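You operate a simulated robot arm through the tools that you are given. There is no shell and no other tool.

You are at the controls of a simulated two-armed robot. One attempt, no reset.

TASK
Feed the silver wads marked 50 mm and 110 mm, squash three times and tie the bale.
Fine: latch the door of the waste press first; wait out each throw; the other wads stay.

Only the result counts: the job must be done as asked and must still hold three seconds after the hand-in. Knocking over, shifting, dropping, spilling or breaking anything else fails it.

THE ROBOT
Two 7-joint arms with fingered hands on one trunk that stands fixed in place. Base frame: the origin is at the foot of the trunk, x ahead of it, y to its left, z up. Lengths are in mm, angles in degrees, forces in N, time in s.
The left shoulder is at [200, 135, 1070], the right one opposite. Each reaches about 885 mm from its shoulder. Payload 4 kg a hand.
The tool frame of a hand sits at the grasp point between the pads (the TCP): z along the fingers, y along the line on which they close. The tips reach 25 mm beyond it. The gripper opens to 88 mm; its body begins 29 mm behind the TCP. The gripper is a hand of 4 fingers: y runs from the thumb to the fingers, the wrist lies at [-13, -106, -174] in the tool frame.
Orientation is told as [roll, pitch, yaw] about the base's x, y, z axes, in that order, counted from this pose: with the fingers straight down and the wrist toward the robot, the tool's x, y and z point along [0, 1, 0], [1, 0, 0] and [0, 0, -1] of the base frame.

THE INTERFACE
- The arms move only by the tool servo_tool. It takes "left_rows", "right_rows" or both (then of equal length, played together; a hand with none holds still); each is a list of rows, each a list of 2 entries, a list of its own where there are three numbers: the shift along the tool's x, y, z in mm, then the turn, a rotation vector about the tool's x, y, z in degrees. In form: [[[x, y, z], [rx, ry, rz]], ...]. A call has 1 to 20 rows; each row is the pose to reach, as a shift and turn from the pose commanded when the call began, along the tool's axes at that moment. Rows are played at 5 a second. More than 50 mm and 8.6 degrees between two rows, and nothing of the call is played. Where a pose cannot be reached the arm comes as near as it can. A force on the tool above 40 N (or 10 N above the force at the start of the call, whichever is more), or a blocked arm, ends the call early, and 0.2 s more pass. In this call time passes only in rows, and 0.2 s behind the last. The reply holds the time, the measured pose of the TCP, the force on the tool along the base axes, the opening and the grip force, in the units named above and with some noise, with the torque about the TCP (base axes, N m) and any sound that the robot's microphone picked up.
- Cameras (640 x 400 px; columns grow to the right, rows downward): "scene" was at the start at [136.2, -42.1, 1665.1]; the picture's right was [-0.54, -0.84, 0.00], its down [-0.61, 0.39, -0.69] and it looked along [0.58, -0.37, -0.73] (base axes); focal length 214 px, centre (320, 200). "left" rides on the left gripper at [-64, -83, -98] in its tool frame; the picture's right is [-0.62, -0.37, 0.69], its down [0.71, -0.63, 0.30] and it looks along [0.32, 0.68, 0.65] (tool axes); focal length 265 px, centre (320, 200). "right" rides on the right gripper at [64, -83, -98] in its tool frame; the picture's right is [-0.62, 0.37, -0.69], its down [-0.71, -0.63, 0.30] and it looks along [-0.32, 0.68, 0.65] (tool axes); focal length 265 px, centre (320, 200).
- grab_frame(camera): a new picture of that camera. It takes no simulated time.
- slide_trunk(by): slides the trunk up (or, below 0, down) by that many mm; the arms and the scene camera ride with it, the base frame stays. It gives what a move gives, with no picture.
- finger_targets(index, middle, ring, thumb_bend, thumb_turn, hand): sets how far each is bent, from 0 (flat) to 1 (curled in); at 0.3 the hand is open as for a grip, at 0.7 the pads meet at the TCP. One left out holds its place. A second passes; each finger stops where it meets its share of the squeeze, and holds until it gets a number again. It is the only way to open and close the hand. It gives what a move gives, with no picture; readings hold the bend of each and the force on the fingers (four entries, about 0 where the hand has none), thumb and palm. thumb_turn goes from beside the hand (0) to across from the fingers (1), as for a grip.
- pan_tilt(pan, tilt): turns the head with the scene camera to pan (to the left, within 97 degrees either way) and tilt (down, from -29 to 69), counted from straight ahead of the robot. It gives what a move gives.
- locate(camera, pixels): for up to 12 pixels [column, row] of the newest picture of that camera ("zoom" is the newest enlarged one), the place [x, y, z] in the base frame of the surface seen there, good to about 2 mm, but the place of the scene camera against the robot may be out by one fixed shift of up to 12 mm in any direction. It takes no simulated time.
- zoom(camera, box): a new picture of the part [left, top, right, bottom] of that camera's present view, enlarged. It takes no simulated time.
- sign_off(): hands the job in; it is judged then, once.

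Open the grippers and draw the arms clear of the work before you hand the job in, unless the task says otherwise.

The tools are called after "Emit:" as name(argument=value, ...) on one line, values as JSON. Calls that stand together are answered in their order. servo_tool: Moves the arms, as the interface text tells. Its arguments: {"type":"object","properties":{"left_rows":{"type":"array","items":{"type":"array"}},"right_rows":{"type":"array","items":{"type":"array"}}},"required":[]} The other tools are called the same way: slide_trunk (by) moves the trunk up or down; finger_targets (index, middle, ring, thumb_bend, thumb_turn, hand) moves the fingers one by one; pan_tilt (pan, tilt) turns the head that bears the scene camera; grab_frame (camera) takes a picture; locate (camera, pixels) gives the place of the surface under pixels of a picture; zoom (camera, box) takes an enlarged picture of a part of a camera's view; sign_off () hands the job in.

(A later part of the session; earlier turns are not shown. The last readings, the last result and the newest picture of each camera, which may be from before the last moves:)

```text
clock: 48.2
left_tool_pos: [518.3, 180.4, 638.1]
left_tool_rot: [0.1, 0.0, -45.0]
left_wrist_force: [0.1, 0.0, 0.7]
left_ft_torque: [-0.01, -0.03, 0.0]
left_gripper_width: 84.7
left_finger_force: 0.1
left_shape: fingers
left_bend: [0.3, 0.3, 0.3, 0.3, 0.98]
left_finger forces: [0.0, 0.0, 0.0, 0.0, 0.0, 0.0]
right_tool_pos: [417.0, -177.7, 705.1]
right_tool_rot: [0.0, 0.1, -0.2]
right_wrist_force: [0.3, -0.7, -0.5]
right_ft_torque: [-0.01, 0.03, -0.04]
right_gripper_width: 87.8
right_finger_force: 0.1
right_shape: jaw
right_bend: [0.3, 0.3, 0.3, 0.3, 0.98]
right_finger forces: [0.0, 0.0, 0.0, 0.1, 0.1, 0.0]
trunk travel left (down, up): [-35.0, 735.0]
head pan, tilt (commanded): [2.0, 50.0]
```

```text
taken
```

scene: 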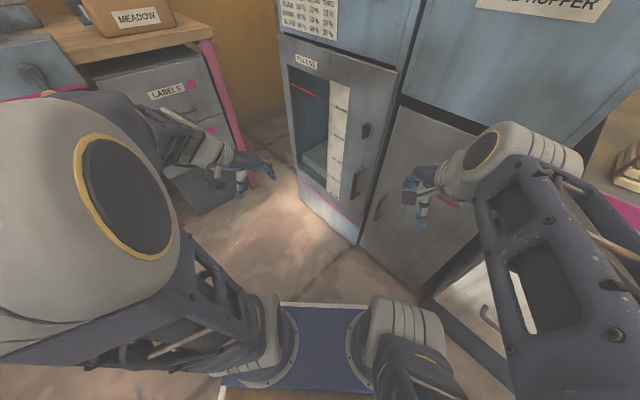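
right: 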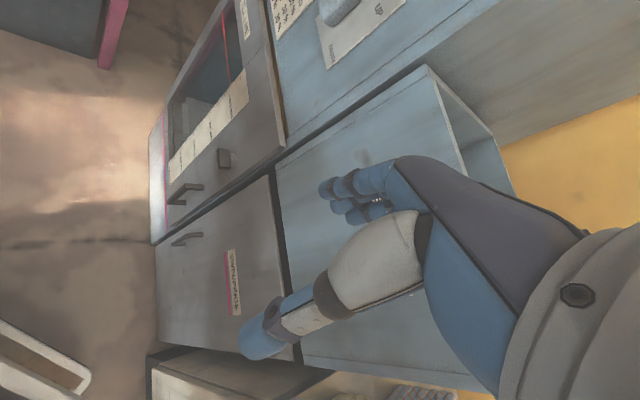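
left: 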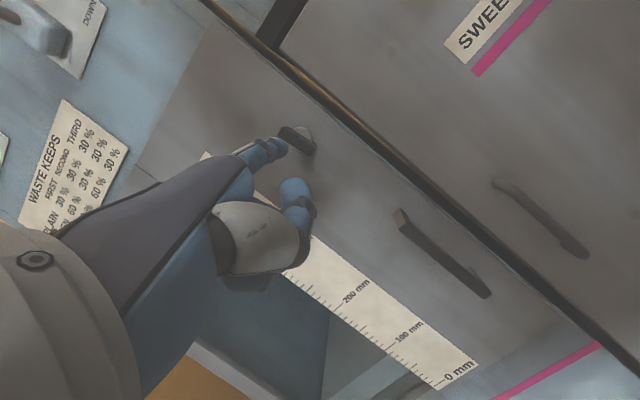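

Both hands are clear of the levers (left hand w≈240 versus knob w≈432). I raise the trunk back up 640 mm to work on the wads.

Emit:
slide_trunk(by=640)

Emit:
pan_tilt(pan=-45, tilt=50)

Emit:
grab_frame(camera="scene")

Emit:
grab_frame(camera="right")

```text
refused: 640 is not a number from -400 to 400
```

```text
clock: 49.3
left_tool_pos: [516.9, 180.6, 638.1]
left_tool_rot: [0.1, 0.0, -45.0]
left_wrist_force: [-0.6, 0.3, 0.5]
left_ft_torque: [0.0, 0.04, 0.01]
left_gripper_width: 84.6
left_finger_force: 0.0
left_shape: fingers
left_bend: [0.3, 0.3, 0.3, 0.3, 0.98]
left_finger forces: [0.1, 0.0, 0.1, 0.0, 0.0, 0.0]
right_tool_pos: [418.4, -177.1, 704.8]
right_tool_rot: [0.1, 0.0, -0.1]
right_wrist_force: [-0.3, -0.3, -0.5]
right_ft_torque: [-0.02, 0.0, 0.0]
right_gripper_width: 87.7
right_finger_force: 0.0
right_shape: jaw
right_bend: [0.3, 0.3, 0.3, 0.3, 0.98]
right_finger forces: [0.0, 0.0, 0.0, 0.1, 0.0, 0.1]
trunk travel left (down, up): [-35.0, 735.0]
head pan, tilt (commanded): [-45.0, 50.0]
```

```text
taken
```

scene: 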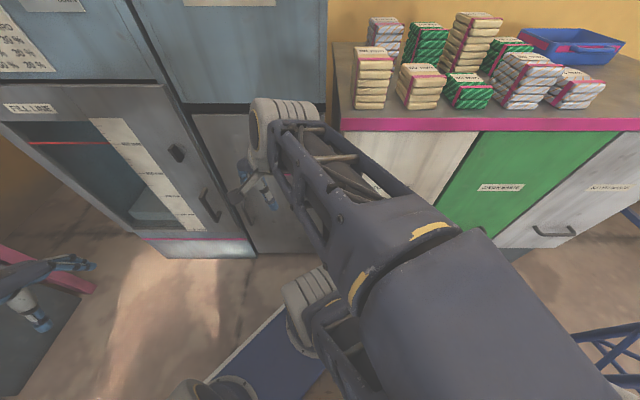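

```text
taken
```

right: 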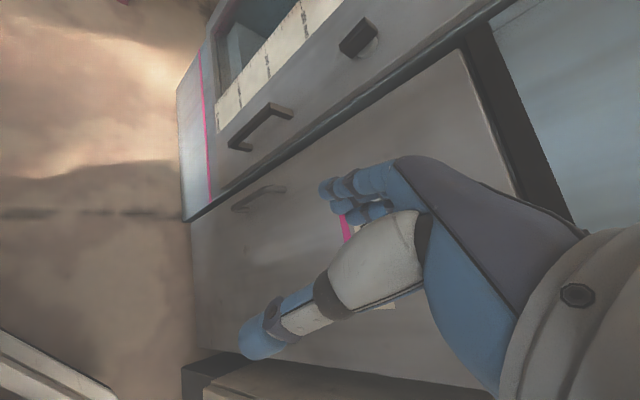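

A great view of the wads on the table; I zoom to read their marks and colours.

Emit:
zoom(camera="scene", box=[330, 0, 490, 130])

Emit:
zoom(camera="scene", box=[430, 0, 640, 130])

Emit:
slide_trunk(by=320)

Emit:
grab_frame(camera="scene")

Emit:
zoom(camera="scene", box=[330, 40, 640, 260])

```text
3.08 times, centred on (410, 65) of scene
```

zoom: 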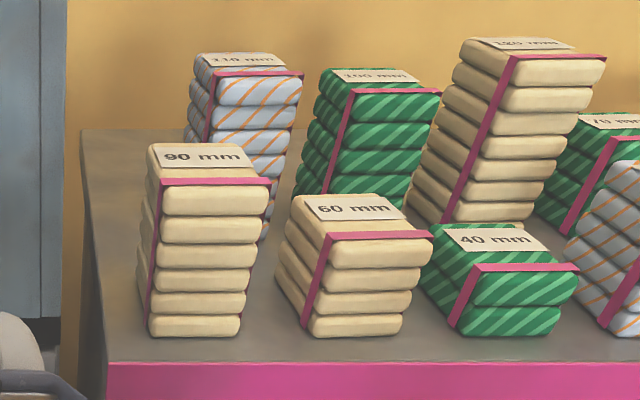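

```text
3.05 times, centred on (535, 65) of scene
```

zoom: 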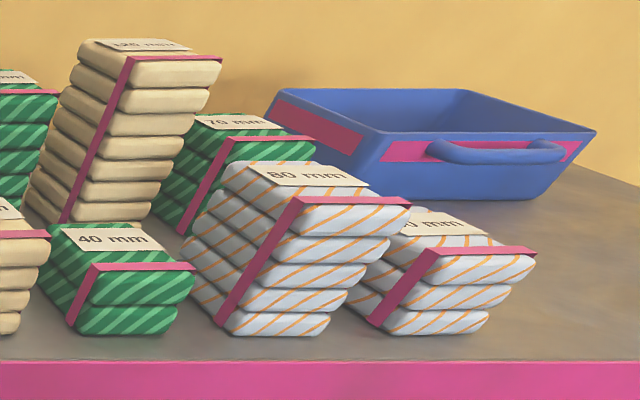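

```text
clock: 52.5
left_tool_pos: [517.6, 180.4, 959.2]
left_tool_rot: [0.0, 0.0, -45.0]
left_wrist_force: [0.1, 0.0, 0.0]
left_ft_torque: [0.0, 0.01, -0.05]
left_gripper_width: 84.6
left_finger_force: 0.0
left_shape: fingers
left_bend: [0.3, 0.3, 0.3, 0.3, 0.98]
left_finger forces: [0.0, 0.1, 0.0, 0.0, 0.1, 0.1]
right_tool_pos: [418.5, -177.0, 1024.8]
right_tool_rot: [0.0, 0.0, -0.1]
right_wrist_force: [0.4, -0.3, 0.1]
right_ft_torque: [-0.01, 0.01, -0.01]
right_gripper_width: 87.7
right_finger_force: 0.1
right_shape: jaw
right_bend: [0.3, 0.3, 0.3, 0.3, 0.98]
right_finger forces: [0.1, 0.0, 0.0, 0.1, 0.0, 0.1]
trunk travel left (down, up): [-355.0, 415.0]
head pan, tilt (commanded): [-45.0, 50.0]
```

```text
taken
```

scene: 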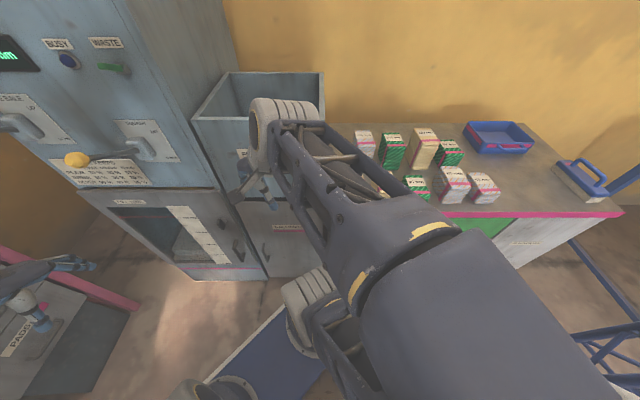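

```text
1.82 times, centred on (485, 150) of scene
```

zoom: 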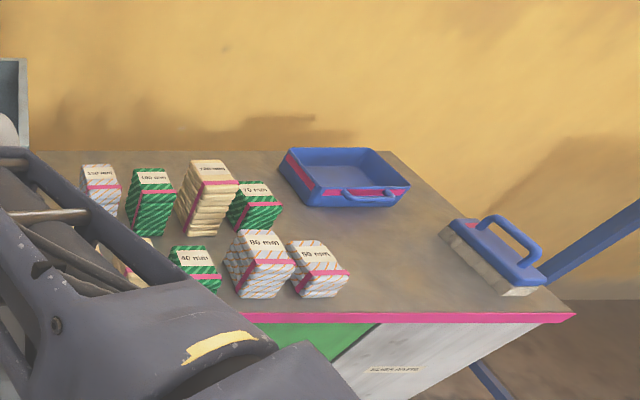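

The silver 50 mm wad is at the front right end and the silver 110 mm at the back left. I zoom more and locate their corners.

Emit:
zoom(camera="scene", box=[340, 110, 520, 220])

Emit:
locate(camera="zoom", pixels=[[455, 225], [520, 225], [552, 260], [490, 262], [490, 320], [570, 310], [350, 205], [415, 205], [450, 262], [370, 265], [105, 165], [200, 330]])

```text
3.56 times, centred on (430, 165) of scene
```

zoom: 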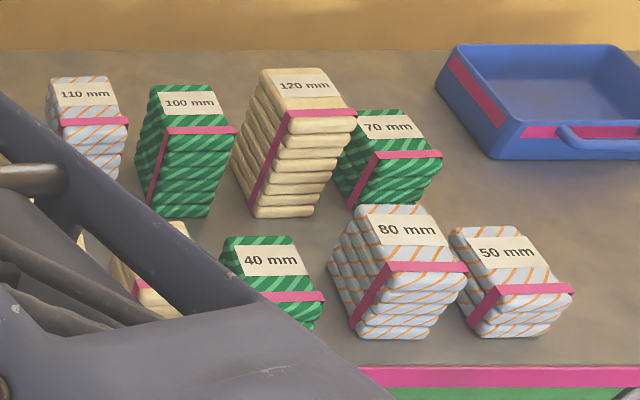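

```text
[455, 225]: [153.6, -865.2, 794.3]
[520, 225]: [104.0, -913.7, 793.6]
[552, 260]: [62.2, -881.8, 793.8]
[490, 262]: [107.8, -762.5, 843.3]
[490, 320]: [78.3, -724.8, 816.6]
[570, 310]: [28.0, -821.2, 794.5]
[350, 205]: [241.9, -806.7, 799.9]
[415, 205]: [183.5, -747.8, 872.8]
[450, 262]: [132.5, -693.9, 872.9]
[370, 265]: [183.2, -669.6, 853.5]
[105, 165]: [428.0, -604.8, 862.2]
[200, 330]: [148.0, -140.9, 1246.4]
```

I locate points on the tops of the 50 mm, 80 mm and 110 mm silver wads and the table around them.

Emit:
locate(camera="zoom", pixels=[[458, 232], [515, 232], [560, 284], [500, 286], [470, 290], [480, 330], [545, 330], [505, 258], [365, 215], [418, 214], [460, 265], [395, 268]])

Emit:
locate(camera="zoom", pixels=[[54, 80], [106, 80], [124, 118], [64, 118], [85, 95], [65, 160], [115, 178], [155, 90], [205, 90], [140, 190], [270, 75], [345, 105]])

```text
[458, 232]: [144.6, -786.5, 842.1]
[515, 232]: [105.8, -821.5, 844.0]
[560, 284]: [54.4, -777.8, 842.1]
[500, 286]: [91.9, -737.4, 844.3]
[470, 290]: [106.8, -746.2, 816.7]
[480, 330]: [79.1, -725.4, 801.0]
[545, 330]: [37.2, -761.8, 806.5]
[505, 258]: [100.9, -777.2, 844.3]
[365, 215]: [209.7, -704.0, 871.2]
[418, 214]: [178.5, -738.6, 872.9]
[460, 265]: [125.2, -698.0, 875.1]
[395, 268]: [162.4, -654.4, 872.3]
```

```text
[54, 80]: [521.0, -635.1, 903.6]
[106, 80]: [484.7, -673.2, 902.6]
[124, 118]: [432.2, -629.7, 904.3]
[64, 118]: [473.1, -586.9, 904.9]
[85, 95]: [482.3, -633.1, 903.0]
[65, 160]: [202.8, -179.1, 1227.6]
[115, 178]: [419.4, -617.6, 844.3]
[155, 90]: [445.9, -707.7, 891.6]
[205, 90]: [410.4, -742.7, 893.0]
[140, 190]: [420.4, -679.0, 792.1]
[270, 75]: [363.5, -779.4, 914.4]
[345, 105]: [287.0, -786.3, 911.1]
```

The 50 mm silver wad's centre is about [93,-781], top z≈850; the 110 mm one is at [472,-631], top z≈911; table ≈801. I raise the trunk 200 mm for a better reach to them.

Emit:
slide_trunk(by=200)

Emit:
servo_tool(right_rows=[[[-20, -8, 0], [0, 0, 7]], [[-50, -18, 0], [0, 0, 14]], [[-90, -28, 0], [0, 0, 21]], [[-130, -40, 0], [0, 0, 28]], [[-170, -55, 0], [0, 0, 35]], [[-210, -70, 0], [0, 0, 42]], [[-250, -85, 0], [0, 0, 49]], [[-290, -100, 0], [0, 0, 56]], [[-330, -115, 0], [0, 0, 63]], [[-370, -130, 0], [0, 0, 70]]])

Emit:
grab_frame(camera="scene")

Emit:
grab_frame(camera="right")

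```text
clock: 54.7
left_tool_pos: [518.4, 181.3, 1158.1]
left_tool_rot: [0.0, 0.0, -45.0]
left_wrist_force: [0.2, -0.2, -0.7]
left_ft_torque: [-0.04, 0.05, -0.01]
left_gripper_width: 84.8
left_finger_force: 0.0
left_shape: fingers
left_bend: [0.3, 0.3, 0.3, 0.3, 0.98]
left_finger forces: [0.0, 0.0, 0.0, 0.1, 0.0, 0.0]
right_tool_pos: [419.1, -177.0, 1225.8]
right_tool_rot: [0.0, -0.1, -0.1]
right_wrist_force: [0.2, 0.0, 0.5]
right_ft_torque: [-0.01, 0.03, -0.01]
right_gripper_width: 87.7
right_finger_force: 0.0
right_shape: jaw
right_bend: [0.3, 0.3, 0.3, 0.3, 0.98]
right_finger forces: [0.0, 0.1, 0.0, 0.0, 0.0, 0.0]
trunk travel left (down, up): [-555.0, 215.0]
head pan, tilt (commanded): [-45.0, 50.0]
```

```text
clock: 56.9
left_tool_pos: [517.9, 182.4, 1159.2]
left_tool_rot: [0.0, -0.1, -45.0]
left_wrist_force: [1.1, 0.5, -0.2]
left_ft_torque: [0.0, -0.05, 0.03]
left_gripper_width: 84.5
left_finger_force: 0.0
left_shape: fingers
left_bend: [0.3, 0.3, 0.3, 0.3, 0.98]
left_finger forces: [0.0, 0.0, 0.0, 0.0, 0.1, 0.0]
right_tool_pos: [287.8, -548.6, 1227.9]
right_tool_rot: [0.0, 0.0, -70.2]
right_wrist_force: [0.1, 0.0, 0.0]
right_ft_torque: [-0.01, -0.02, 0.0]
right_gripper_width: 87.7
right_finger_force: 0.0
right_shape: jaw
right_bend: [0.3, 0.3, 0.3, 0.3, 0.98]
right_finger forces: [0.1, 0.0, 0.0, 0.0, 0.1, 0.0]
trunk travel left (down, up): [-555.0, 215.0]
head pan, tilt (commanded): [-45.0, 50.0]
```

```text
taken
```

scene: 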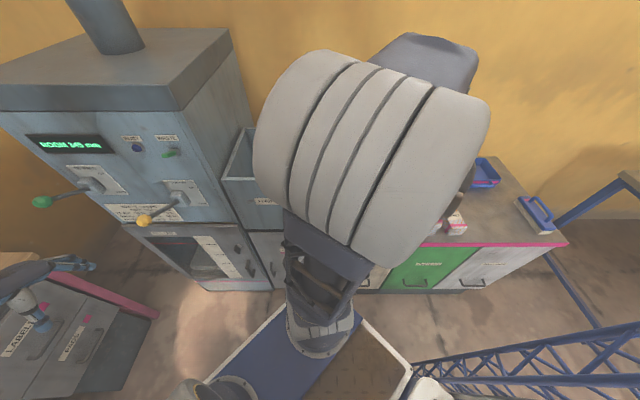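

```text
taken
```

right: 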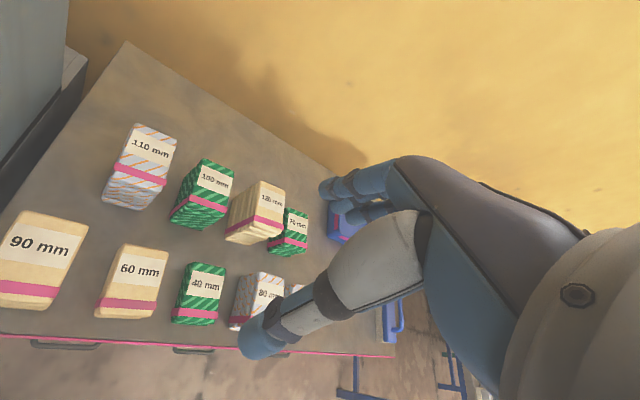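

Reached exactly, and the right wrist camera now sees the wads clearly. I continue to above the 50 mm wad, yawing the hand to -135° so it grips across the short side.

Emit:
servo_tool(right_rows=[[[-29, 17, 15], [0, 0, 7.2]], [[-58, 34, 30], [0, 0, 14.4]], [[-87, 50, 45], [0, 0, 21.7]], [[-117, 67, 60], [0, 0, 28.9]], [[-146, 84, 75], [0, 0, 36.1]], [[-175, 101, 90], [0, 0, 43.3]], [[-204, 118, 105], [0, 0, 50.6]], [[-233, 134, 125], [0, 0, 57.8]], [[-262, 151, 150], [0, 0, 65]]])

Emit:
grab_frame(camera="scene")

Emit:
grab_frame(camera="right")

```text
clock: 58.9
left_tool_pos: [517.5, 181.5, 1158.7]
left_tool_rot: [0.0, -0.1, -45.0]
left_wrist_force: [-0.3, 0.0, 0.6]
left_ft_torque: [0.01, 0.01, 0.03]
left_gripper_width: 84.7
left_finger_force: 0.0
left_shape: fingers
left_bend: [0.3, 0.3, 0.3, 0.3, 0.98]
left_finger forces: [0.0, 0.0, 0.0, 0.0, 0.1, 0.0]
right_tool_pos: [92.4, -778.7, 1077.2]
right_tool_rot: [0.2, 0.0, -135.2]
right_wrist_force: [0.0, -0.2, 0.1]
right_ft_torque: [-0.02, 0.01, -0.01]
right_gripper_width: 87.9
right_finger_force: 0.0
right_shape: jaw
right_bend: [0.3, 0.3, 0.3, 0.3, 0.98]
right_finger forces: [0.0, 0.0, 0.1, 0.1, 0.0, 0.1]
trunk travel left (down, up): [-555.0, 215.0]
head pan, tilt (commanded): [-45.0, 50.0]
```

```text
taken
```

scene: 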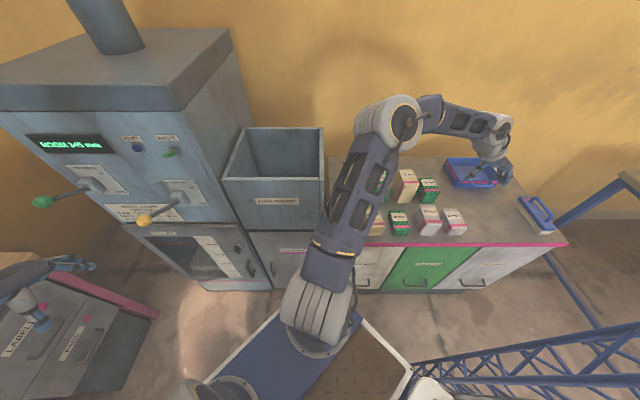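

```text
taken
```

right: 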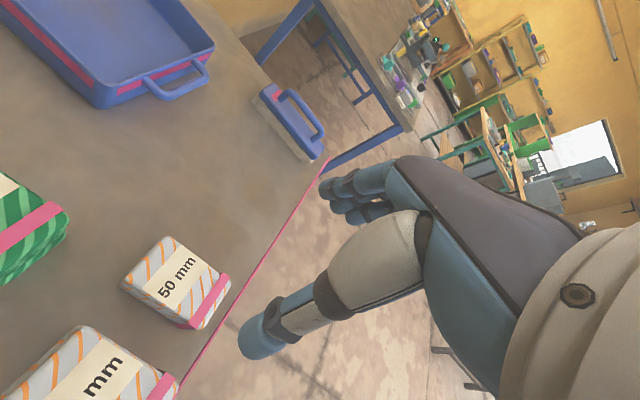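

The hand is above the 50 mm wad; the wrist camera shows it at (180,280). I locate its top corners with this accurate camera.

Emit:
locate(camera="right", pixels=[[160, 242], [126, 283], [185, 322], [217, 278], [175, 278], [228, 290], [195, 326], [135, 225], [245, 300], [70, 335], [90, 380], [110, 250]])

Emit:
zoom(camera="right", box=[60, 200, 300, 400])

```text
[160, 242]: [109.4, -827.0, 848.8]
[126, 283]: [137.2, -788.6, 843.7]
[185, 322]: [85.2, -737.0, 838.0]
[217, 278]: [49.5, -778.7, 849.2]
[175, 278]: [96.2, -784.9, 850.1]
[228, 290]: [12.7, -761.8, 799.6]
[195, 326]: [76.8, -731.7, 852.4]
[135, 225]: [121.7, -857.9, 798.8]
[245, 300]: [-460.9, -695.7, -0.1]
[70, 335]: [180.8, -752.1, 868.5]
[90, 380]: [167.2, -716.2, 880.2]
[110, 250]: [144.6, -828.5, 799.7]
```

```text
2.00 times, centred on (180, 300) of right
```

zoom: 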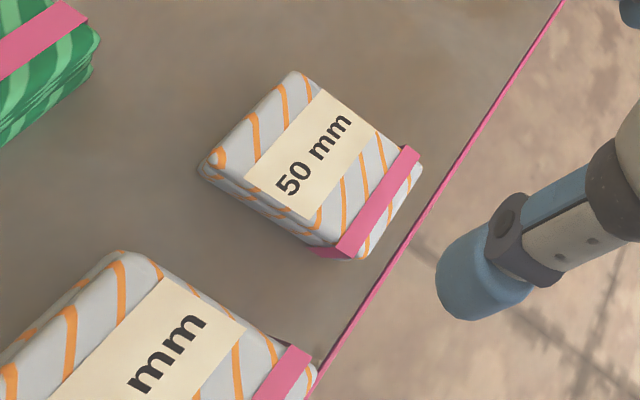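

The wad centre is at about [94,-782], nearly under the TCP. I check the thumb's clearance to the neighbouring 80 mm wad by locating the thumb's outline.

Emit:
locate(camera="right", pixels=[[262, 355], [255, 330], [280, 340], [300, 328], [330, 320], [380, 295], [420, 275], [440, 330], [300, 300], [330, 195], [345, 215], [380, 180]])

```text
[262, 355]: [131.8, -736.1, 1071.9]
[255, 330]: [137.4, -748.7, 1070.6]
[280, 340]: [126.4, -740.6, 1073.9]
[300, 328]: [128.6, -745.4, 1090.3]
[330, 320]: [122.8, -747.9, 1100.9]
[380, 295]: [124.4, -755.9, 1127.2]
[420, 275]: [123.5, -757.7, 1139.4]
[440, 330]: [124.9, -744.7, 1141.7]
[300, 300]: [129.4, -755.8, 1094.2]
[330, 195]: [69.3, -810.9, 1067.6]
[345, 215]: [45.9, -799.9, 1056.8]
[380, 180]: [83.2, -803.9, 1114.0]
```

Thumb stays within 58 mm of centre while the 80 mm wad starts ~80 mm away — fine. I descend straight over the 50 mm wad.

Emit:
servo_tool(right_rows=[[[3.5, 1, 40], [0, 0, -2]], [[3.5, 1, 80], [0, 0, -2]], [[3.5, 1, 120], [0, 0, -2]], [[3.5, 1, 155], [0, 0, -2]], [[3.5, 1, 185], [0, 0, -2]]])

Emit:
grab_frame(camera="right")

Emit:
zoom(camera="scene", box=[380, 130, 560, 260])

```text
clock: 60.1
left_tool_pos: [518.6, 181.1, 1157.7]
left_tool_rot: [0.0, -0.1, -45.0]
left_wrist_force: [0.5, 1.5, -0.3]
left_ft_torque: [0.0, -0.03, 0.01]
left_gripper_width: 84.4
left_finger_force: 0.0
left_shape: fingers
left_bend: [0.3, 0.3, 0.3, 0.3, 0.98]
left_finger forces: [0.0, 0.0, 0.0, 0.0, 0.0, 0.0]
right_tool_pos: [94.5, -782.9, 891.6]
right_tool_rot: [0.1, 0.0, -133.2]
right_wrist_force: [-0.1, -0.6, -0.4]
right_ft_torque: [0.02, 0.02, -0.01]
right_gripper_width: 87.8
right_finger_force: 0.0
right_shape: jaw
right_bend: [0.3, 0.3, 0.3, 0.3, 0.98]
right_finger forces: [0.1, 0.1, 0.0, 0.0, 0.0, 0.1]
trunk travel left (down, up): [-555.0, 215.0]
head pan, tilt (commanded): [-45.0, 50.0]
```

```text
taken
```

right: 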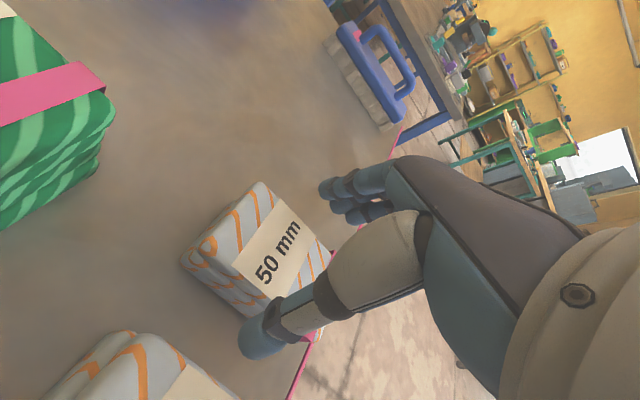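

```text
3.08 times, centred on (470, 195) of scene
```

zoom: 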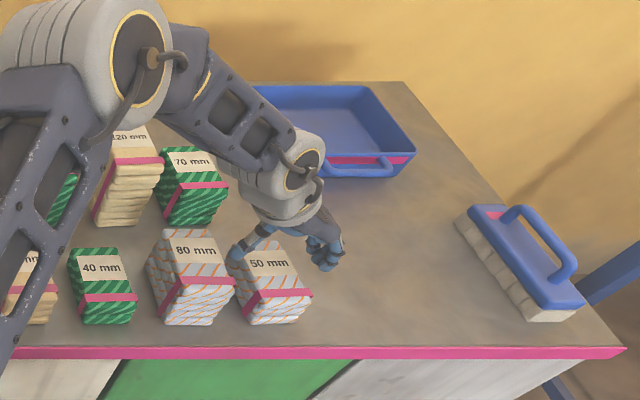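

The wad sits between thumb and fingers. I lower the remaining ~57 mm to grip height.

Emit:
servo_tool(right_rows=[[[0, 0, 20], [0, 0, 0]], [[0, 0, 38], [0, 0, 0]], [[0, 0, 50], [0, 0, 0]], [[0, 0, 57], [0, 0, 0]]])

Emit:
grab_frame(camera="right")

Emit:
zoom(camera="scene", box=[410, 170, 510, 250])

```text
clock: 61.1
left_tool_pos: [518.9, 182.0, 1157.4]
left_tool_rot: [0.0, 0.0, -45.0]
left_wrist_force: [0.1, -0.1, 0.6]
left_ft_torque: [0.0, 0.0, 0.0]
left_gripper_width: 84.4
left_finger_force: 0.1
left_shape: fingers
left_bend: [0.3, 0.3, 0.3, 0.3, 0.98]
left_finger forces: [0.0, 0.0, 0.1, 0.1, 0.0, 0.1]
right_tool_pos: [93.6, -781.5, 833.0]
right_tool_rot: [0.2, -0.1, -133.1]
right_wrist_force: [-0.3, -0.7, 5.6]
right_ft_torque: [-0.05, -0.02, -0.01]
right_gripper_width: 88.3
right_finger_force: 0.1
right_shape: jaw
right_bend: [0.29, 0.3, 0.3, 0.3, 0.98]
right_finger forces: [3.4, 0.0, 0.1, 0.0, 1.9, 0.1]
trunk travel left (down, up): [-555.0, 215.0]
head pan, tilt (commanded): [-45.0, 50.0]
```

```text
taken
```

right: 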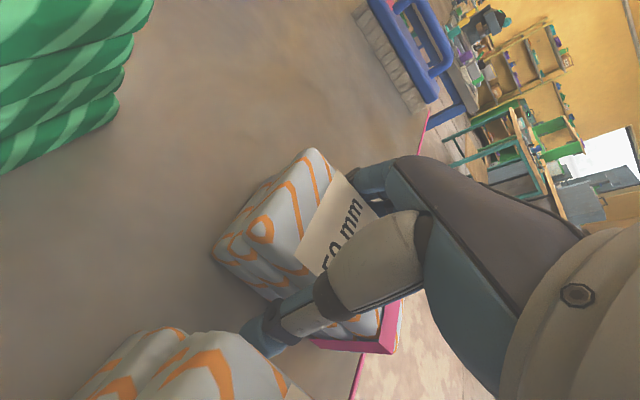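

```text
5.00 times, centred on (460, 210) of scene
```

zoom: 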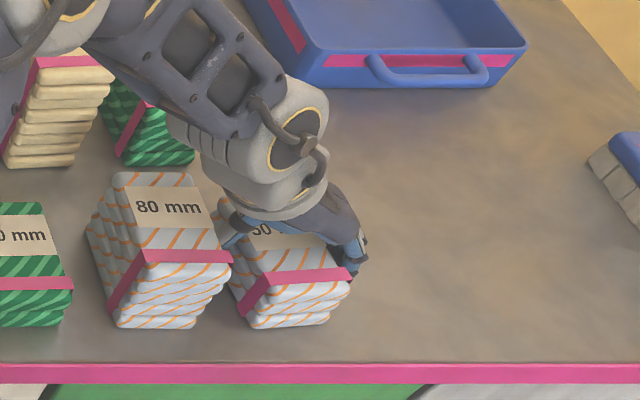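

The index and thumb tips lightly touch (3.4 N/1.9 N, upward 5.6 N), probably the table; I raise 5 mm and see if the contact disappears.

Emit:
servo_tool(right_rows=[[[0, 0, -5], [0, 0, 0]]])

```text
clock: 61.5
left_tool_pos: [518.0, 181.4, 1158.8]
left_tool_rot: [0.0, -0.1, -45.0]
left_wrist_force: [-0.1, -0.8, -0.1]
left_ft_torque: [0.0, -0.01, 0.0]
left_gripper_width: 84.7
left_finger_force: 0.0
left_shape: fingers
left_bend: [0.3, 0.3, 0.3, 0.3, 0.98]
left_finger forces: [0.0, 0.0, 0.0, 0.0, 0.0, 0.0]
right_tool_pos: [94.7, -781.2, 836.8]
right_tool_rot: [-0.1, 0.1, -133.2]
right_wrist_force: [0.4, -0.3, -0.3]
right_ft_torque: [-0.02, -0.01, 0.02]
right_gripper_width: 88.1
right_finger_force: 0.1
right_shape: jaw
right_bend: [0.3, 0.3, 0.3, 0.29, 0.98]
right_finger forces: [0.5, 0.1, 0.1, 0.0, 0.5, 0.0]
trunk travel left (down, up): [-555.0, 215.0]
head pan, tilt (commanded): [-45.0, 50.0]
```

Contact is nearly gone. I lift 2 mm more and close the hand on the wad in a moderate step.

Emit:
servo_tool(right_rows=[[[0, 0, -2], [0, 0, 0]]])

Emit:
finger_targets(hand="right", index=0.55, middle=0.55, ring=0.55, thumb_bend=0.55, thumb_turn=1)

Emit:
grab_frame(camera="right")

Emit:
zoom(camera="scene", box=[410, 170, 510, 250])

```text
clock: 61.9
left_tool_pos: [518.1, 182.3, 1158.9]
left_tool_rot: [-0.1, -0.1, -45.1]
left_wrist_force: [0.4, 0.0, -0.7]
left_ft_torque: [-0.01, -0.01, -0.02]
left_gripper_width: 84.8
left_finger_force: 0.1
left_shape: fingers
left_bend: [0.3, 0.3, 0.3, 0.3, 0.98]
left_finger forces: [0.0, 0.1, 0.0, 0.0, 0.1, 0.1]
right_tool_pos: [93.9, -781.2, 838.9]
right_tool_rot: [0.0, 0.0, -133.1]
right_wrist_force: [-0.1, 0.0, -0.1]
right_ft_torque: [-0.02, -0.01, 0.03]
right_gripper_width: 88.0
right_finger_force: 0.1
right_shape: jaw
right_bend: [0.3, 0.3, 0.3, 0.3, 0.98]
right_finger forces: [0.0, 0.0, 0.0, 0.1, 0.2, 0.0]
trunk travel left (down, up): [-555.0, 215.0]
head pan, tilt (commanded): [-45.0, 50.0]
```

```text
clock: 62.9
left_tool_pos: [516.8, 181.2, 1158.3]
left_tool_rot: [0.1, -0.1, -45.1]
left_wrist_force: [-0.2, 0.7, 0.9]
left_ft_torque: [-0.04, -0.03, -0.02]
left_gripper_width: 84.5
left_finger_force: 0.1
left_shape: fingers
left_bend: [0.3, 0.3, 0.3, 0.3, 0.98]
left_finger forces: [0.0, 0.0, 0.0, 0.0, 0.0, 0.0]
right_tool_pos: [94.5, -782.3, 839.3]
right_tool_rot: [0.1, -0.2, -133.1]
right_wrist_force: [-0.6, -2.5, 6.7]
right_ft_torque: [-0.2, 0.22, 0.06]
right_gripper_width: 64.7
right_finger_force: 25.9
right_shape: fingers
right_bend: [0.39, 0.47, 0.45, 0.44, 0.98]
right_finger forces: [12.9, 6.8, 7.0, 0.1, 25.1, 0.1]
trunk travel left (down, up): [-555.0, 215.0]
head pan, tilt (commanded): [-45.0, 50.0]
```

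```text
taken
```

right: 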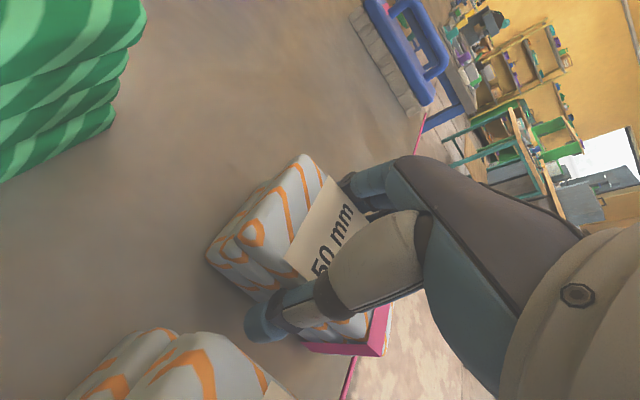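

```text
5.00 times, centred on (460, 210) of scene
```

zoom: 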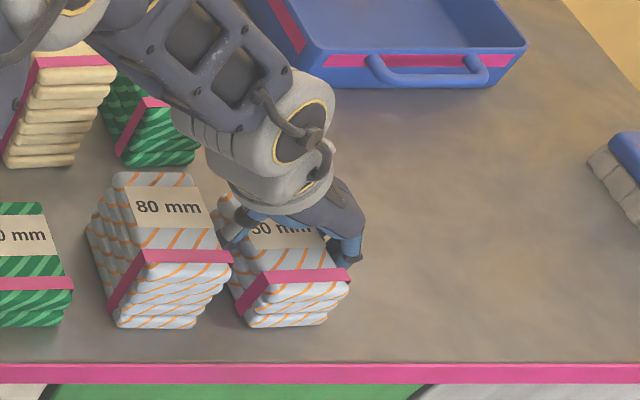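

Gripped with ~26 N at 65 mm width. I lift it straight up and check the grip.

Emit:
servo_tool(right_rows=[[[0, 0, -10], [0, 0, 0]], [[0, 0, -25], [0, 0, 0]], [[0, 0, -50], [0, 0, 0]], [[0, 0, -80], [0, 0, 0]], [[0, 0, -115], [0, 0, 0]], [[0, 0, -150], [0, 0, 0]]])

Emit:
grab_frame(camera="right")

Emit:
grab_frame(camera="scene")

```text
clock: 64.3
left_tool_pos: [518.8, 181.0, 1159.4]
left_tool_rot: [0.0, -0.1, -45.1]
left_wrist_force: [0.5, 0.1, -0.1]
left_ft_torque: [0.02, -0.01, -0.02]
left_gripper_width: 84.7
left_finger_force: 0.0
left_shape: fingers
left_bend: [0.3, 0.3, 0.3, 0.3, 0.98]
left_finger forces: [0.1, 0.1, 0.0, 0.1, 0.0, 0.1]
right_tool_pos: [96.0, -780.6, 992.4]
right_tool_rot: [0.0, 0.0, -133.1]
right_wrist_force: [-0.1, 0.0, -0.3]
right_ft_torque: [0.02, -0.01, 0.02]
right_gripper_width: 64.6
right_finger_force: 24.3
right_shape: fingers
right_bend: [0.39, 0.47, 0.46, 0.44, 0.98]
right_finger forces: [11.9, 5.9, 6.2, 0.0, 25.3, 0.0]
trunk travel left (down, up): [-555.0, 215.0]
head pan, tilt (commanded): [-45.0, 50.0]
```

```text
taken
```

right: 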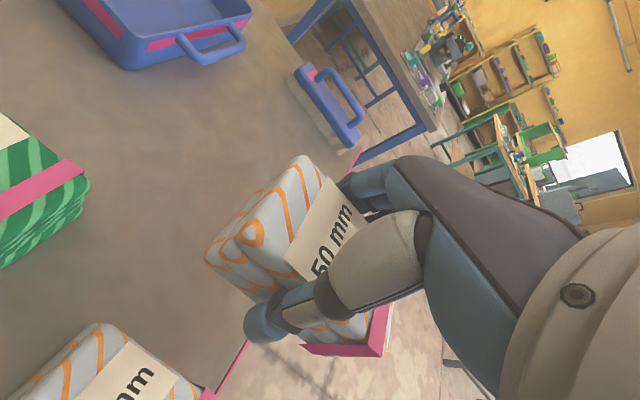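

```text
taken
```

scene: 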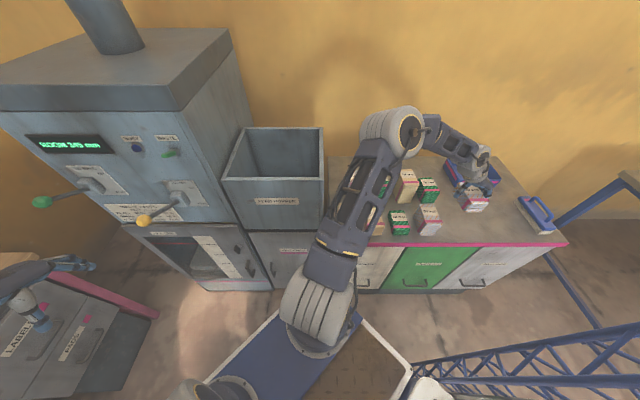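

The wad is held securely. Before carrying it, I look into the hopper to see its floor and openings.

Emit:
zoom(camera="scene", box=[210, 110, 340, 240])

Emit:
locate(camera="zoom", pixels=[[150, 85], [560, 85], [570, 330], [60, 335], [130, 325], [300, 250], [400, 200], [300, 130], [200, 130], [480, 250], [400, 300], [250, 310]])

```text
3.08 times, centred on (275, 175) of scene
```

zoom: 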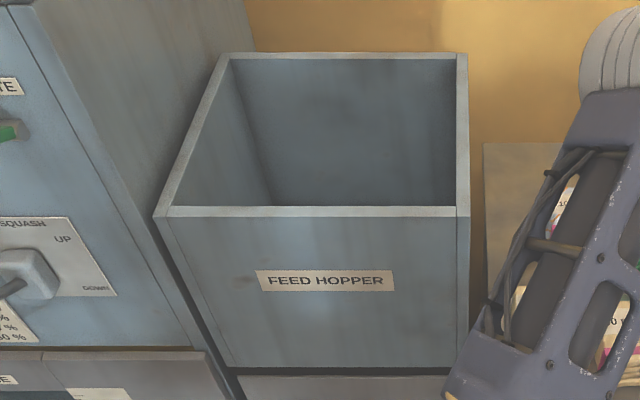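

```text
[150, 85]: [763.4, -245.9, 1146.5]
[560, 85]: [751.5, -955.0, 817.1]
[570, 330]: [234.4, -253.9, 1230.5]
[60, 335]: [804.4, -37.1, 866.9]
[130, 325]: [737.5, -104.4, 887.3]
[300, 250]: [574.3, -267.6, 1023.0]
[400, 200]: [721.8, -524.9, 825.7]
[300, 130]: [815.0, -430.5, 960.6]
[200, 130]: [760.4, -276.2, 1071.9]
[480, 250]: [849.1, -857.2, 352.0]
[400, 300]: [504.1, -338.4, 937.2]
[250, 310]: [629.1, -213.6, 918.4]
```

I locate the hopper rim corners for the drop target.

Emit:
locate(camera="zoom", pixels=[[165, 211], [463, 211], [462, 58], [225, 58], [180, 208], [455, 208], [452, 70], [235, 68], [320, 211], [345, 57]])

```text
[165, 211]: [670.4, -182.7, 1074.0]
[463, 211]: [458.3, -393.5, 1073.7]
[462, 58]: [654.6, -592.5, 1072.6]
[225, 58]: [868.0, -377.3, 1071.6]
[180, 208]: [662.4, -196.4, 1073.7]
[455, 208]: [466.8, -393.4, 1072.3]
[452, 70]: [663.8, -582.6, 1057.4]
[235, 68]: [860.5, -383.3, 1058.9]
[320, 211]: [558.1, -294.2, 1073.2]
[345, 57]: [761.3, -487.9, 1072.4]
```

The hopper's rim centre is at about [657,-387], rim z≈1081. I lift the wad higher and swing it back toward the front of the table, clear of everything.

Emit:
servo_tool(right_rows=[[[0, 0, -45], [0, 0, 0]], [[0, 0, -90], [0, 0, 0]], [[-2, -30, -130], [0, 0, -7]], [[-4, -64, -150], [0, 0, -14]], [[-6, -98, -165], [0, 0, -21]], [[-8, -132, -180], [0, 0, -28]], [[-10, -166, -195], [0, 0, -35]], [[-12, -200, -210], [0, 0, -42]], [[-14, -234, -225], [0, 0, -49]], [[-16, -268, -236], [0, 0, -56]], [[-18, -300, -236], [0, 0, -63]]])

Emit:
grab_frame(camera="right")

```text
clock: 66.7
left_tool_pos: [517.7, 182.0, 1158.3]
left_tool_rot: [-0.1, 0.0, -44.9]
left_wrist_force: [-0.2, 0.3, -0.6]
left_ft_torque: [0.0, 0.02, -0.03]
left_gripper_width: 84.9
left_finger_force: 0.0
left_shape: fingers
left_bend: [0.3, 0.3, 0.3, 0.3, 0.98]
left_finger forces: [0.0, 0.0, 0.1, 0.1, 0.0, 0.0]
right_tool_pos: [287.3, -548.8, 1225.0]
right_tool_rot: [0.1, 0.0, -70.0]
right_wrist_force: [-0.3, 0.2, -0.4]
right_ft_torque: [-0.01, -0.04, -0.02]
right_gripper_width: 64.2
right_finger_force: 23.8
right_shape: fingers
right_bend: [0.39, 0.48, 0.46, 0.44, 0.98]
right_finger forces: [11.8, 5.8, 6.1, 0.1, 24.9, 0.0]
trunk travel left (down, up): [-555.0, 215.0]
head pan, tilt (commanded): [-45.0, 50.0]
```

```text
taken
```

right: 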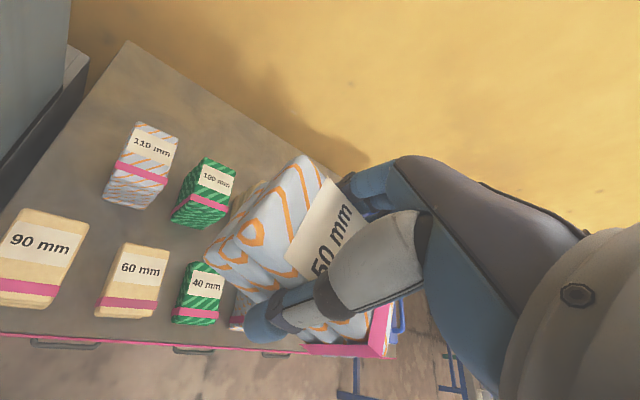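

I first locate the 110 mm wad and its neighbours from this accurate view, then carry the wad over the hopper centre at z≈1228 with yaw -45°.

Emit:
locate(camera="right", pixels=[[139, 126], [176, 140], [164, 178], [120, 160], [148, 148], [30, 213], [85, 225], [205, 162], [182, 193], [102, 205], [170, 205], [212, 200]])

Emit:
servo_tool(right_rows=[[[45, -3, 0], [0, 0, -3]], [[90, -6, 0], [0, 0, -6]], [[135, -9, 0], [0, 0, -9]], [[180, -12, 0], [0, 0, -12]], [[225, -15, 0], [0, 0, -15]], [[270, -17, 0], [0, 0, -18]], [[315, -20, 0], [0, 0, -21]], [[360, -23, 0], [0, 0, -24]], [[403, -26, 0], [0, 0, -25]]])

Emit:
grab_frame(camera="right")

Emit:
grab_frame(camera="scene")

```text
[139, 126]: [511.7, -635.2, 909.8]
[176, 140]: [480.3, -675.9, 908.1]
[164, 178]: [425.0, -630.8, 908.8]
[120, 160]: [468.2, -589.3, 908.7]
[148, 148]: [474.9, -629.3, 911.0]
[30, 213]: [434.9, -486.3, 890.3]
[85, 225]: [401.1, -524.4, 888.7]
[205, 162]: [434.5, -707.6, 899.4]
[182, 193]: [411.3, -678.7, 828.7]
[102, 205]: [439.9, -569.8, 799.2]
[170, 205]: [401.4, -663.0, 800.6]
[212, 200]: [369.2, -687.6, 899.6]
```

```text
clock: 68.7
left_tool_pos: [517.8, 182.1, 1159.2]
left_tool_rot: [0.1, -0.1, -45.0]
left_wrist_force: [-0.4, 0.4, 1.2]
left_ft_torque: [0.05, -0.03, 0.02]
left_gripper_width: 84.7
left_finger_force: 0.0
left_shape: fingers
left_bend: [0.3, 0.3, 0.3, 0.3, 0.98]
left_finger forces: [0.0, 0.0, 0.0, 0.1, 0.0, 0.0]
right_tool_pos: [654.3, -390.6, 1224.6]
right_tool_rot: [0.1, 0.0, -44.9]
right_wrist_force: [0.0, 0.4, -0.6]
right_ft_torque: [0.02, 0.02, 0.01]
right_gripper_width: 63.8
right_finger_force: 23.6
right_shape: fingers
right_bend: [0.4, 0.48, 0.46, 0.44, 0.98]
right_finger forces: [11.7, 5.7, 6.1, 0.0, 24.4, 0.1]
trunk travel left (down, up): [-555.0, 215.0]
head pan, tilt (commanded): [-45.0, 50.0]
```

```text
taken
```

right: 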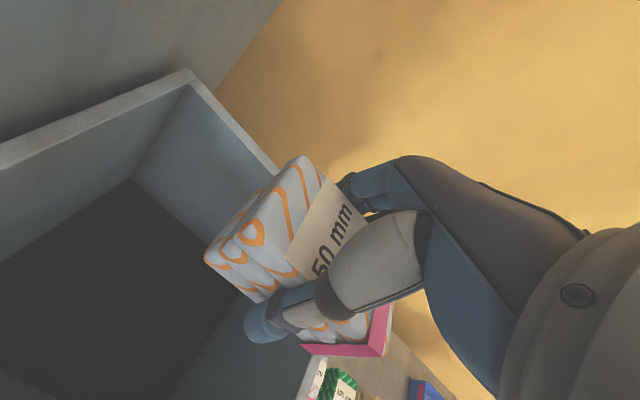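

```text
taken
```

scene: 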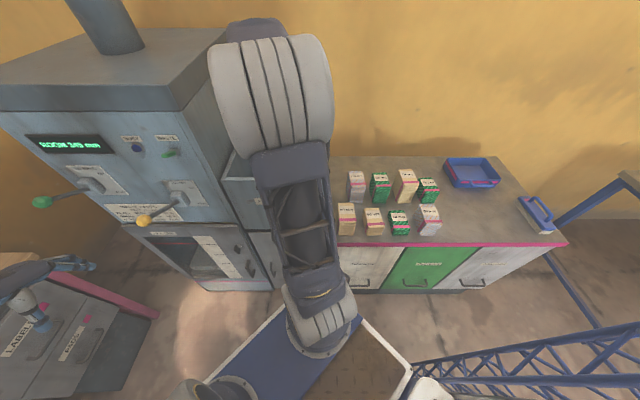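

Centred over the hopper (s≈187, w≈739). I lower the wad into the hopper to TCP z≈1010 with the wrist staying above the rim.

Emit:
servo_tool(right_rows=[[[0, 0, 40], [0, 0, 0]], [[0, 0, 80], [0, 0, 0]], [[0, 0, 120], [0, 0, 0]], [[0, 0, 155], [0, 0, 0]], [[0, 0, 190], [0, 0, 0]], [[0, 0, 215], [0, 0, 0]]])

Emit:
grab_frame(camera="right")

Emit:
grab_frame(camera="scene")

```text
clock: 70.1
left_tool_pos: [518.1, 181.4, 1158.6]
left_tool_rot: [0.0, 0.0, -45.0]
left_wrist_force: [-0.5, -0.2, 1.3]
left_ft_torque: [0.04, -0.01, -0.01]
left_gripper_width: 84.5
left_finger_force: 0.0
left_shape: fingers
left_bend: [0.3, 0.3, 0.3, 0.3, 0.98]
left_finger forces: [0.1, 0.1, 0.0, 0.1, 0.1, 0.0]
right_tool_pos: [655.5, -388.4, 1011.8]
right_tool_rot: [0.0, 0.1, -45.2]
right_wrist_force: [-0.5, 0.2, -0.1]
right_ft_torque: [-0.02, -0.01, -0.01]
right_gripper_width: 64.0
right_finger_force: 23.0
right_shape: fingers
right_bend: [0.4, 0.48, 0.47, 0.45, 0.98]
right_finger forces: [11.4, 5.7, 5.9, 0.1, 24.0, 0.0]
trunk travel left (down, up): [-555.0, 215.0]
head pan, tilt (commanded): [-45.0, 50.0]
```

```text
taken
```

right: 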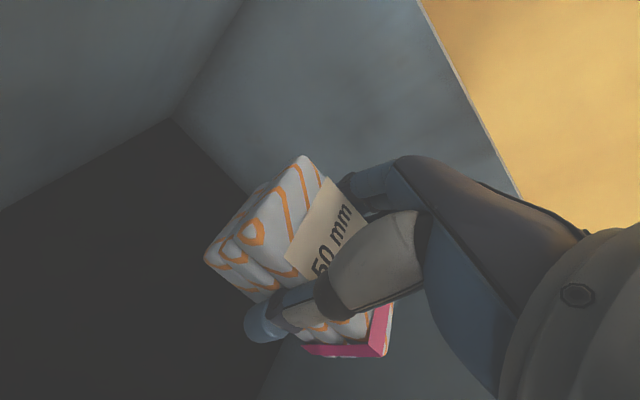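

```text
taken
```

scene: 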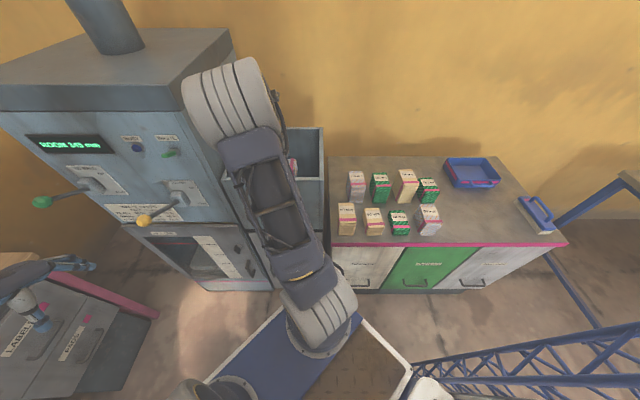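

The wad hangs inside the hopper; no contact forces. I open the hand to release it.

Emit:
finger_targets(hand="right", index=0.25, middle=0.25, ring=0.25, thumb_bend=0.25, thumb_turn=1)

Emit:
grab_frame(camera="right")

Emit:
zoom(camera="scene", box=[0, 110, 200, 290])

```text
clock: 71.1
left_tool_pos: [518.1, 181.6, 1158.8]
left_tool_rot: [0.0, 0.1, -45.0]
left_wrist_force: [0.2, 0.2, -0.5]
left_ft_torque: [0.0, 0.01, -0.01]
left_gripper_width: 84.6
left_finger_force: 0.0
left_shape: fingers
left_bend: [0.3, 0.3, 0.3, 0.3, 0.98]
left_finger forces: [0.1, 0.0, 0.1, 0.0, 0.1, 0.0]
right_tool_pos: [655.8, -388.2, 1011.1]
right_tool_rot: [0.0, 0.0, -45.1]
right_wrist_force: [-0.6, 0.2, -0.1]
right_ft_torque: [-0.01, -0.01, 0.0]
right_gripper_width: 93.7
right_finger_force: 0.0
right_shape: fingers
right_bend: [0.25, 0.25, 0.25, 0.25, 0.97]
right_finger forces: [0.1, 0.0, 0.0, 0.0, 0.0, 0.0]
trunk travel left (down, up): [-555.0, 215.0]
head pan, tilt (commanded): [-45.0, 50.0]
```

```text
taken
```

right: 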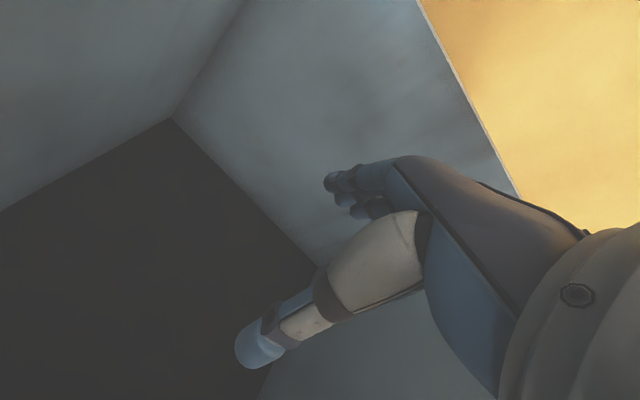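

```text
2.22 times, centred on (100, 200) of scene
```

zoom: 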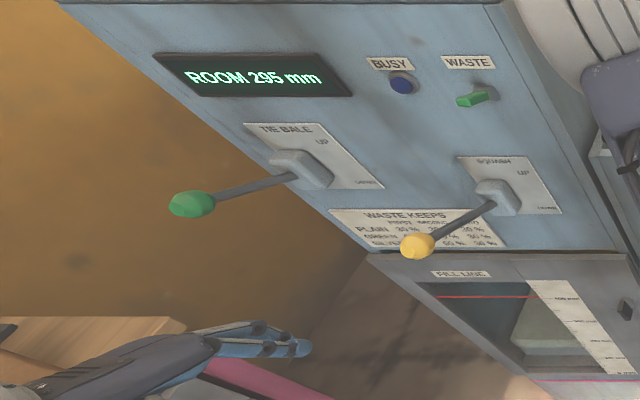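

ROOM dropped to 295 mm: the 50 mm wad is fed. I lift the hand out of the hopper and move over the 110 mm wad at [471,-633], keeping yaw -45°.

Emit:
servo_tool(right_rows=[[[0, 0, -45], [0, 0, 0]], [[0, 0, -90], [0, 0, 0]], [[0, 0, -135], [0, 0, 0]], [[0, 0, -180], [0, 0, 0]], [[0, 0, -214], [0, 0, 0]], [[-45, 6, -214], [0, 0, 0]], [[-90, 12, -214], [0, 0, 0]], [[-135, 18, -214], [0, 0, 0]], [[-180, 25, -214], [0, 0, 0]], [[-225, 31, -214], [0, 0, 0]], [[-270, 37, -200], [0, 0, 0]], [[-304, 42, -170], [0, 0, 0]]])

Emit:
grab_frame(camera="right")

Emit:
grab_frame(camera="scene")

```text
clock: 73.7
left_tool_pos: [518.2, 181.8, 1160.4]
left_tool_rot: [-0.1, -0.1, -45.0]
left_wrist_force: [0.4, 0.2, 0.2]
left_ft_torque: [-0.02, 0.0, -0.01]
left_gripper_width: 84.3
left_finger_force: 0.2
left_shape: fingers
left_bend: [0.3, 0.3, 0.3, 0.3, 0.98]
left_finger forces: [0.0, 0.1, 0.0, 0.0, 0.1, 0.1]
right_tool_pos: [472.0, -630.9, 1182.8]
right_tool_rot: [0.0, 0.1, -45.0]
right_wrist_force: [0.1, 0.1, 0.9]
right_ft_torque: [0.02, 0.0, -0.04]
right_gripper_width: 94.1
right_finger_force: 0.2
right_shape: fingers
right_bend: [0.25, 0.25, 0.25, 0.25, 0.97]
right_finger forces: [0.0, 0.1, 0.0, 0.0, 0.1, 0.0]
trunk travel left (down, up): [-555.0, 215.0]
head pan, tilt (commanded): [-45.0, 50.0]
```

```text
taken
```

right: 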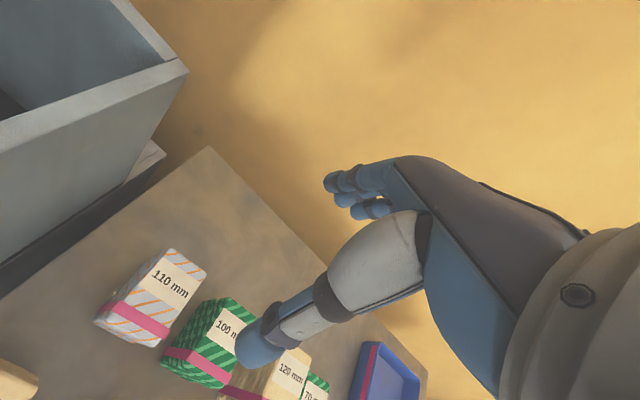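

```text
taken
```

scene: 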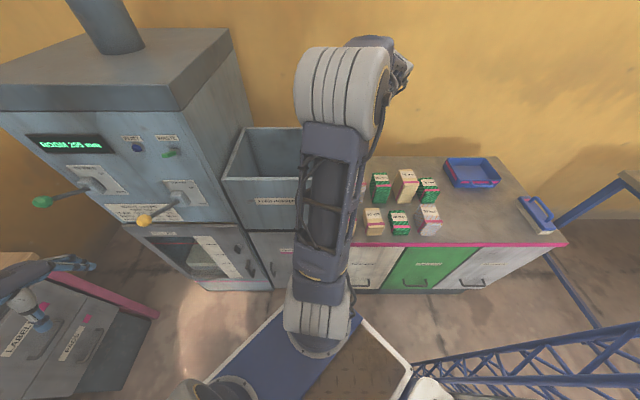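

I refine the 110 mm wad's corners from this view and check the wall distance behind the fingers.

Emit:
locate(camera="right", pixels=[[172, 249], [205, 268], [185, 305], [140, 283], [125, 295], [165, 330], [160, 345], [98, 318], [300, 80], [330, 182], [260, 345], [220, 302]])

Emit:
zoom(camera="right", box=[60, 220, 280, 400])

```text
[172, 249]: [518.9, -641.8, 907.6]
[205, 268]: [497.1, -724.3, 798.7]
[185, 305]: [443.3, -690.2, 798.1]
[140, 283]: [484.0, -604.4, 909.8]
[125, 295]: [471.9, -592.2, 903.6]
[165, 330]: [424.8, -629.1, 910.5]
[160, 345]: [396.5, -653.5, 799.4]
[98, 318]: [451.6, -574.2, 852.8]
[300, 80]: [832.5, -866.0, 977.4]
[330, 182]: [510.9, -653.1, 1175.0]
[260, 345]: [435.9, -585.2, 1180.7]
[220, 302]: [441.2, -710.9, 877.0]
```

```text
2.22 times, centred on (170, 310) of right
```

zoom: 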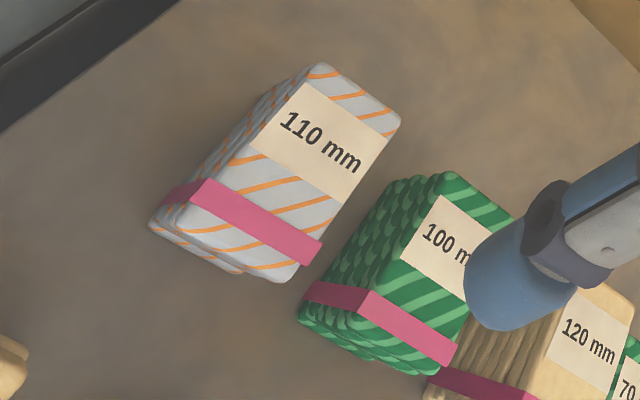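

I locate the top-face corners in this zoom for precise centring.

Emit:
locate(camera="zoom", pixels=[[318, 74], [390, 118], [215, 190], [312, 245], [305, 130], [395, 108], [308, 70], [205, 180], [322, 240]])

```text
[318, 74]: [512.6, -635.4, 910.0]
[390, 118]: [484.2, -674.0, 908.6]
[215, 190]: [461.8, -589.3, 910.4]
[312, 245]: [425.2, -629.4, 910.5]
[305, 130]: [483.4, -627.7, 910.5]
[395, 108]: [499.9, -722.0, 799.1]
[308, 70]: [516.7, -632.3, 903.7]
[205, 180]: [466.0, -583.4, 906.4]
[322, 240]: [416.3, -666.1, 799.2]
```

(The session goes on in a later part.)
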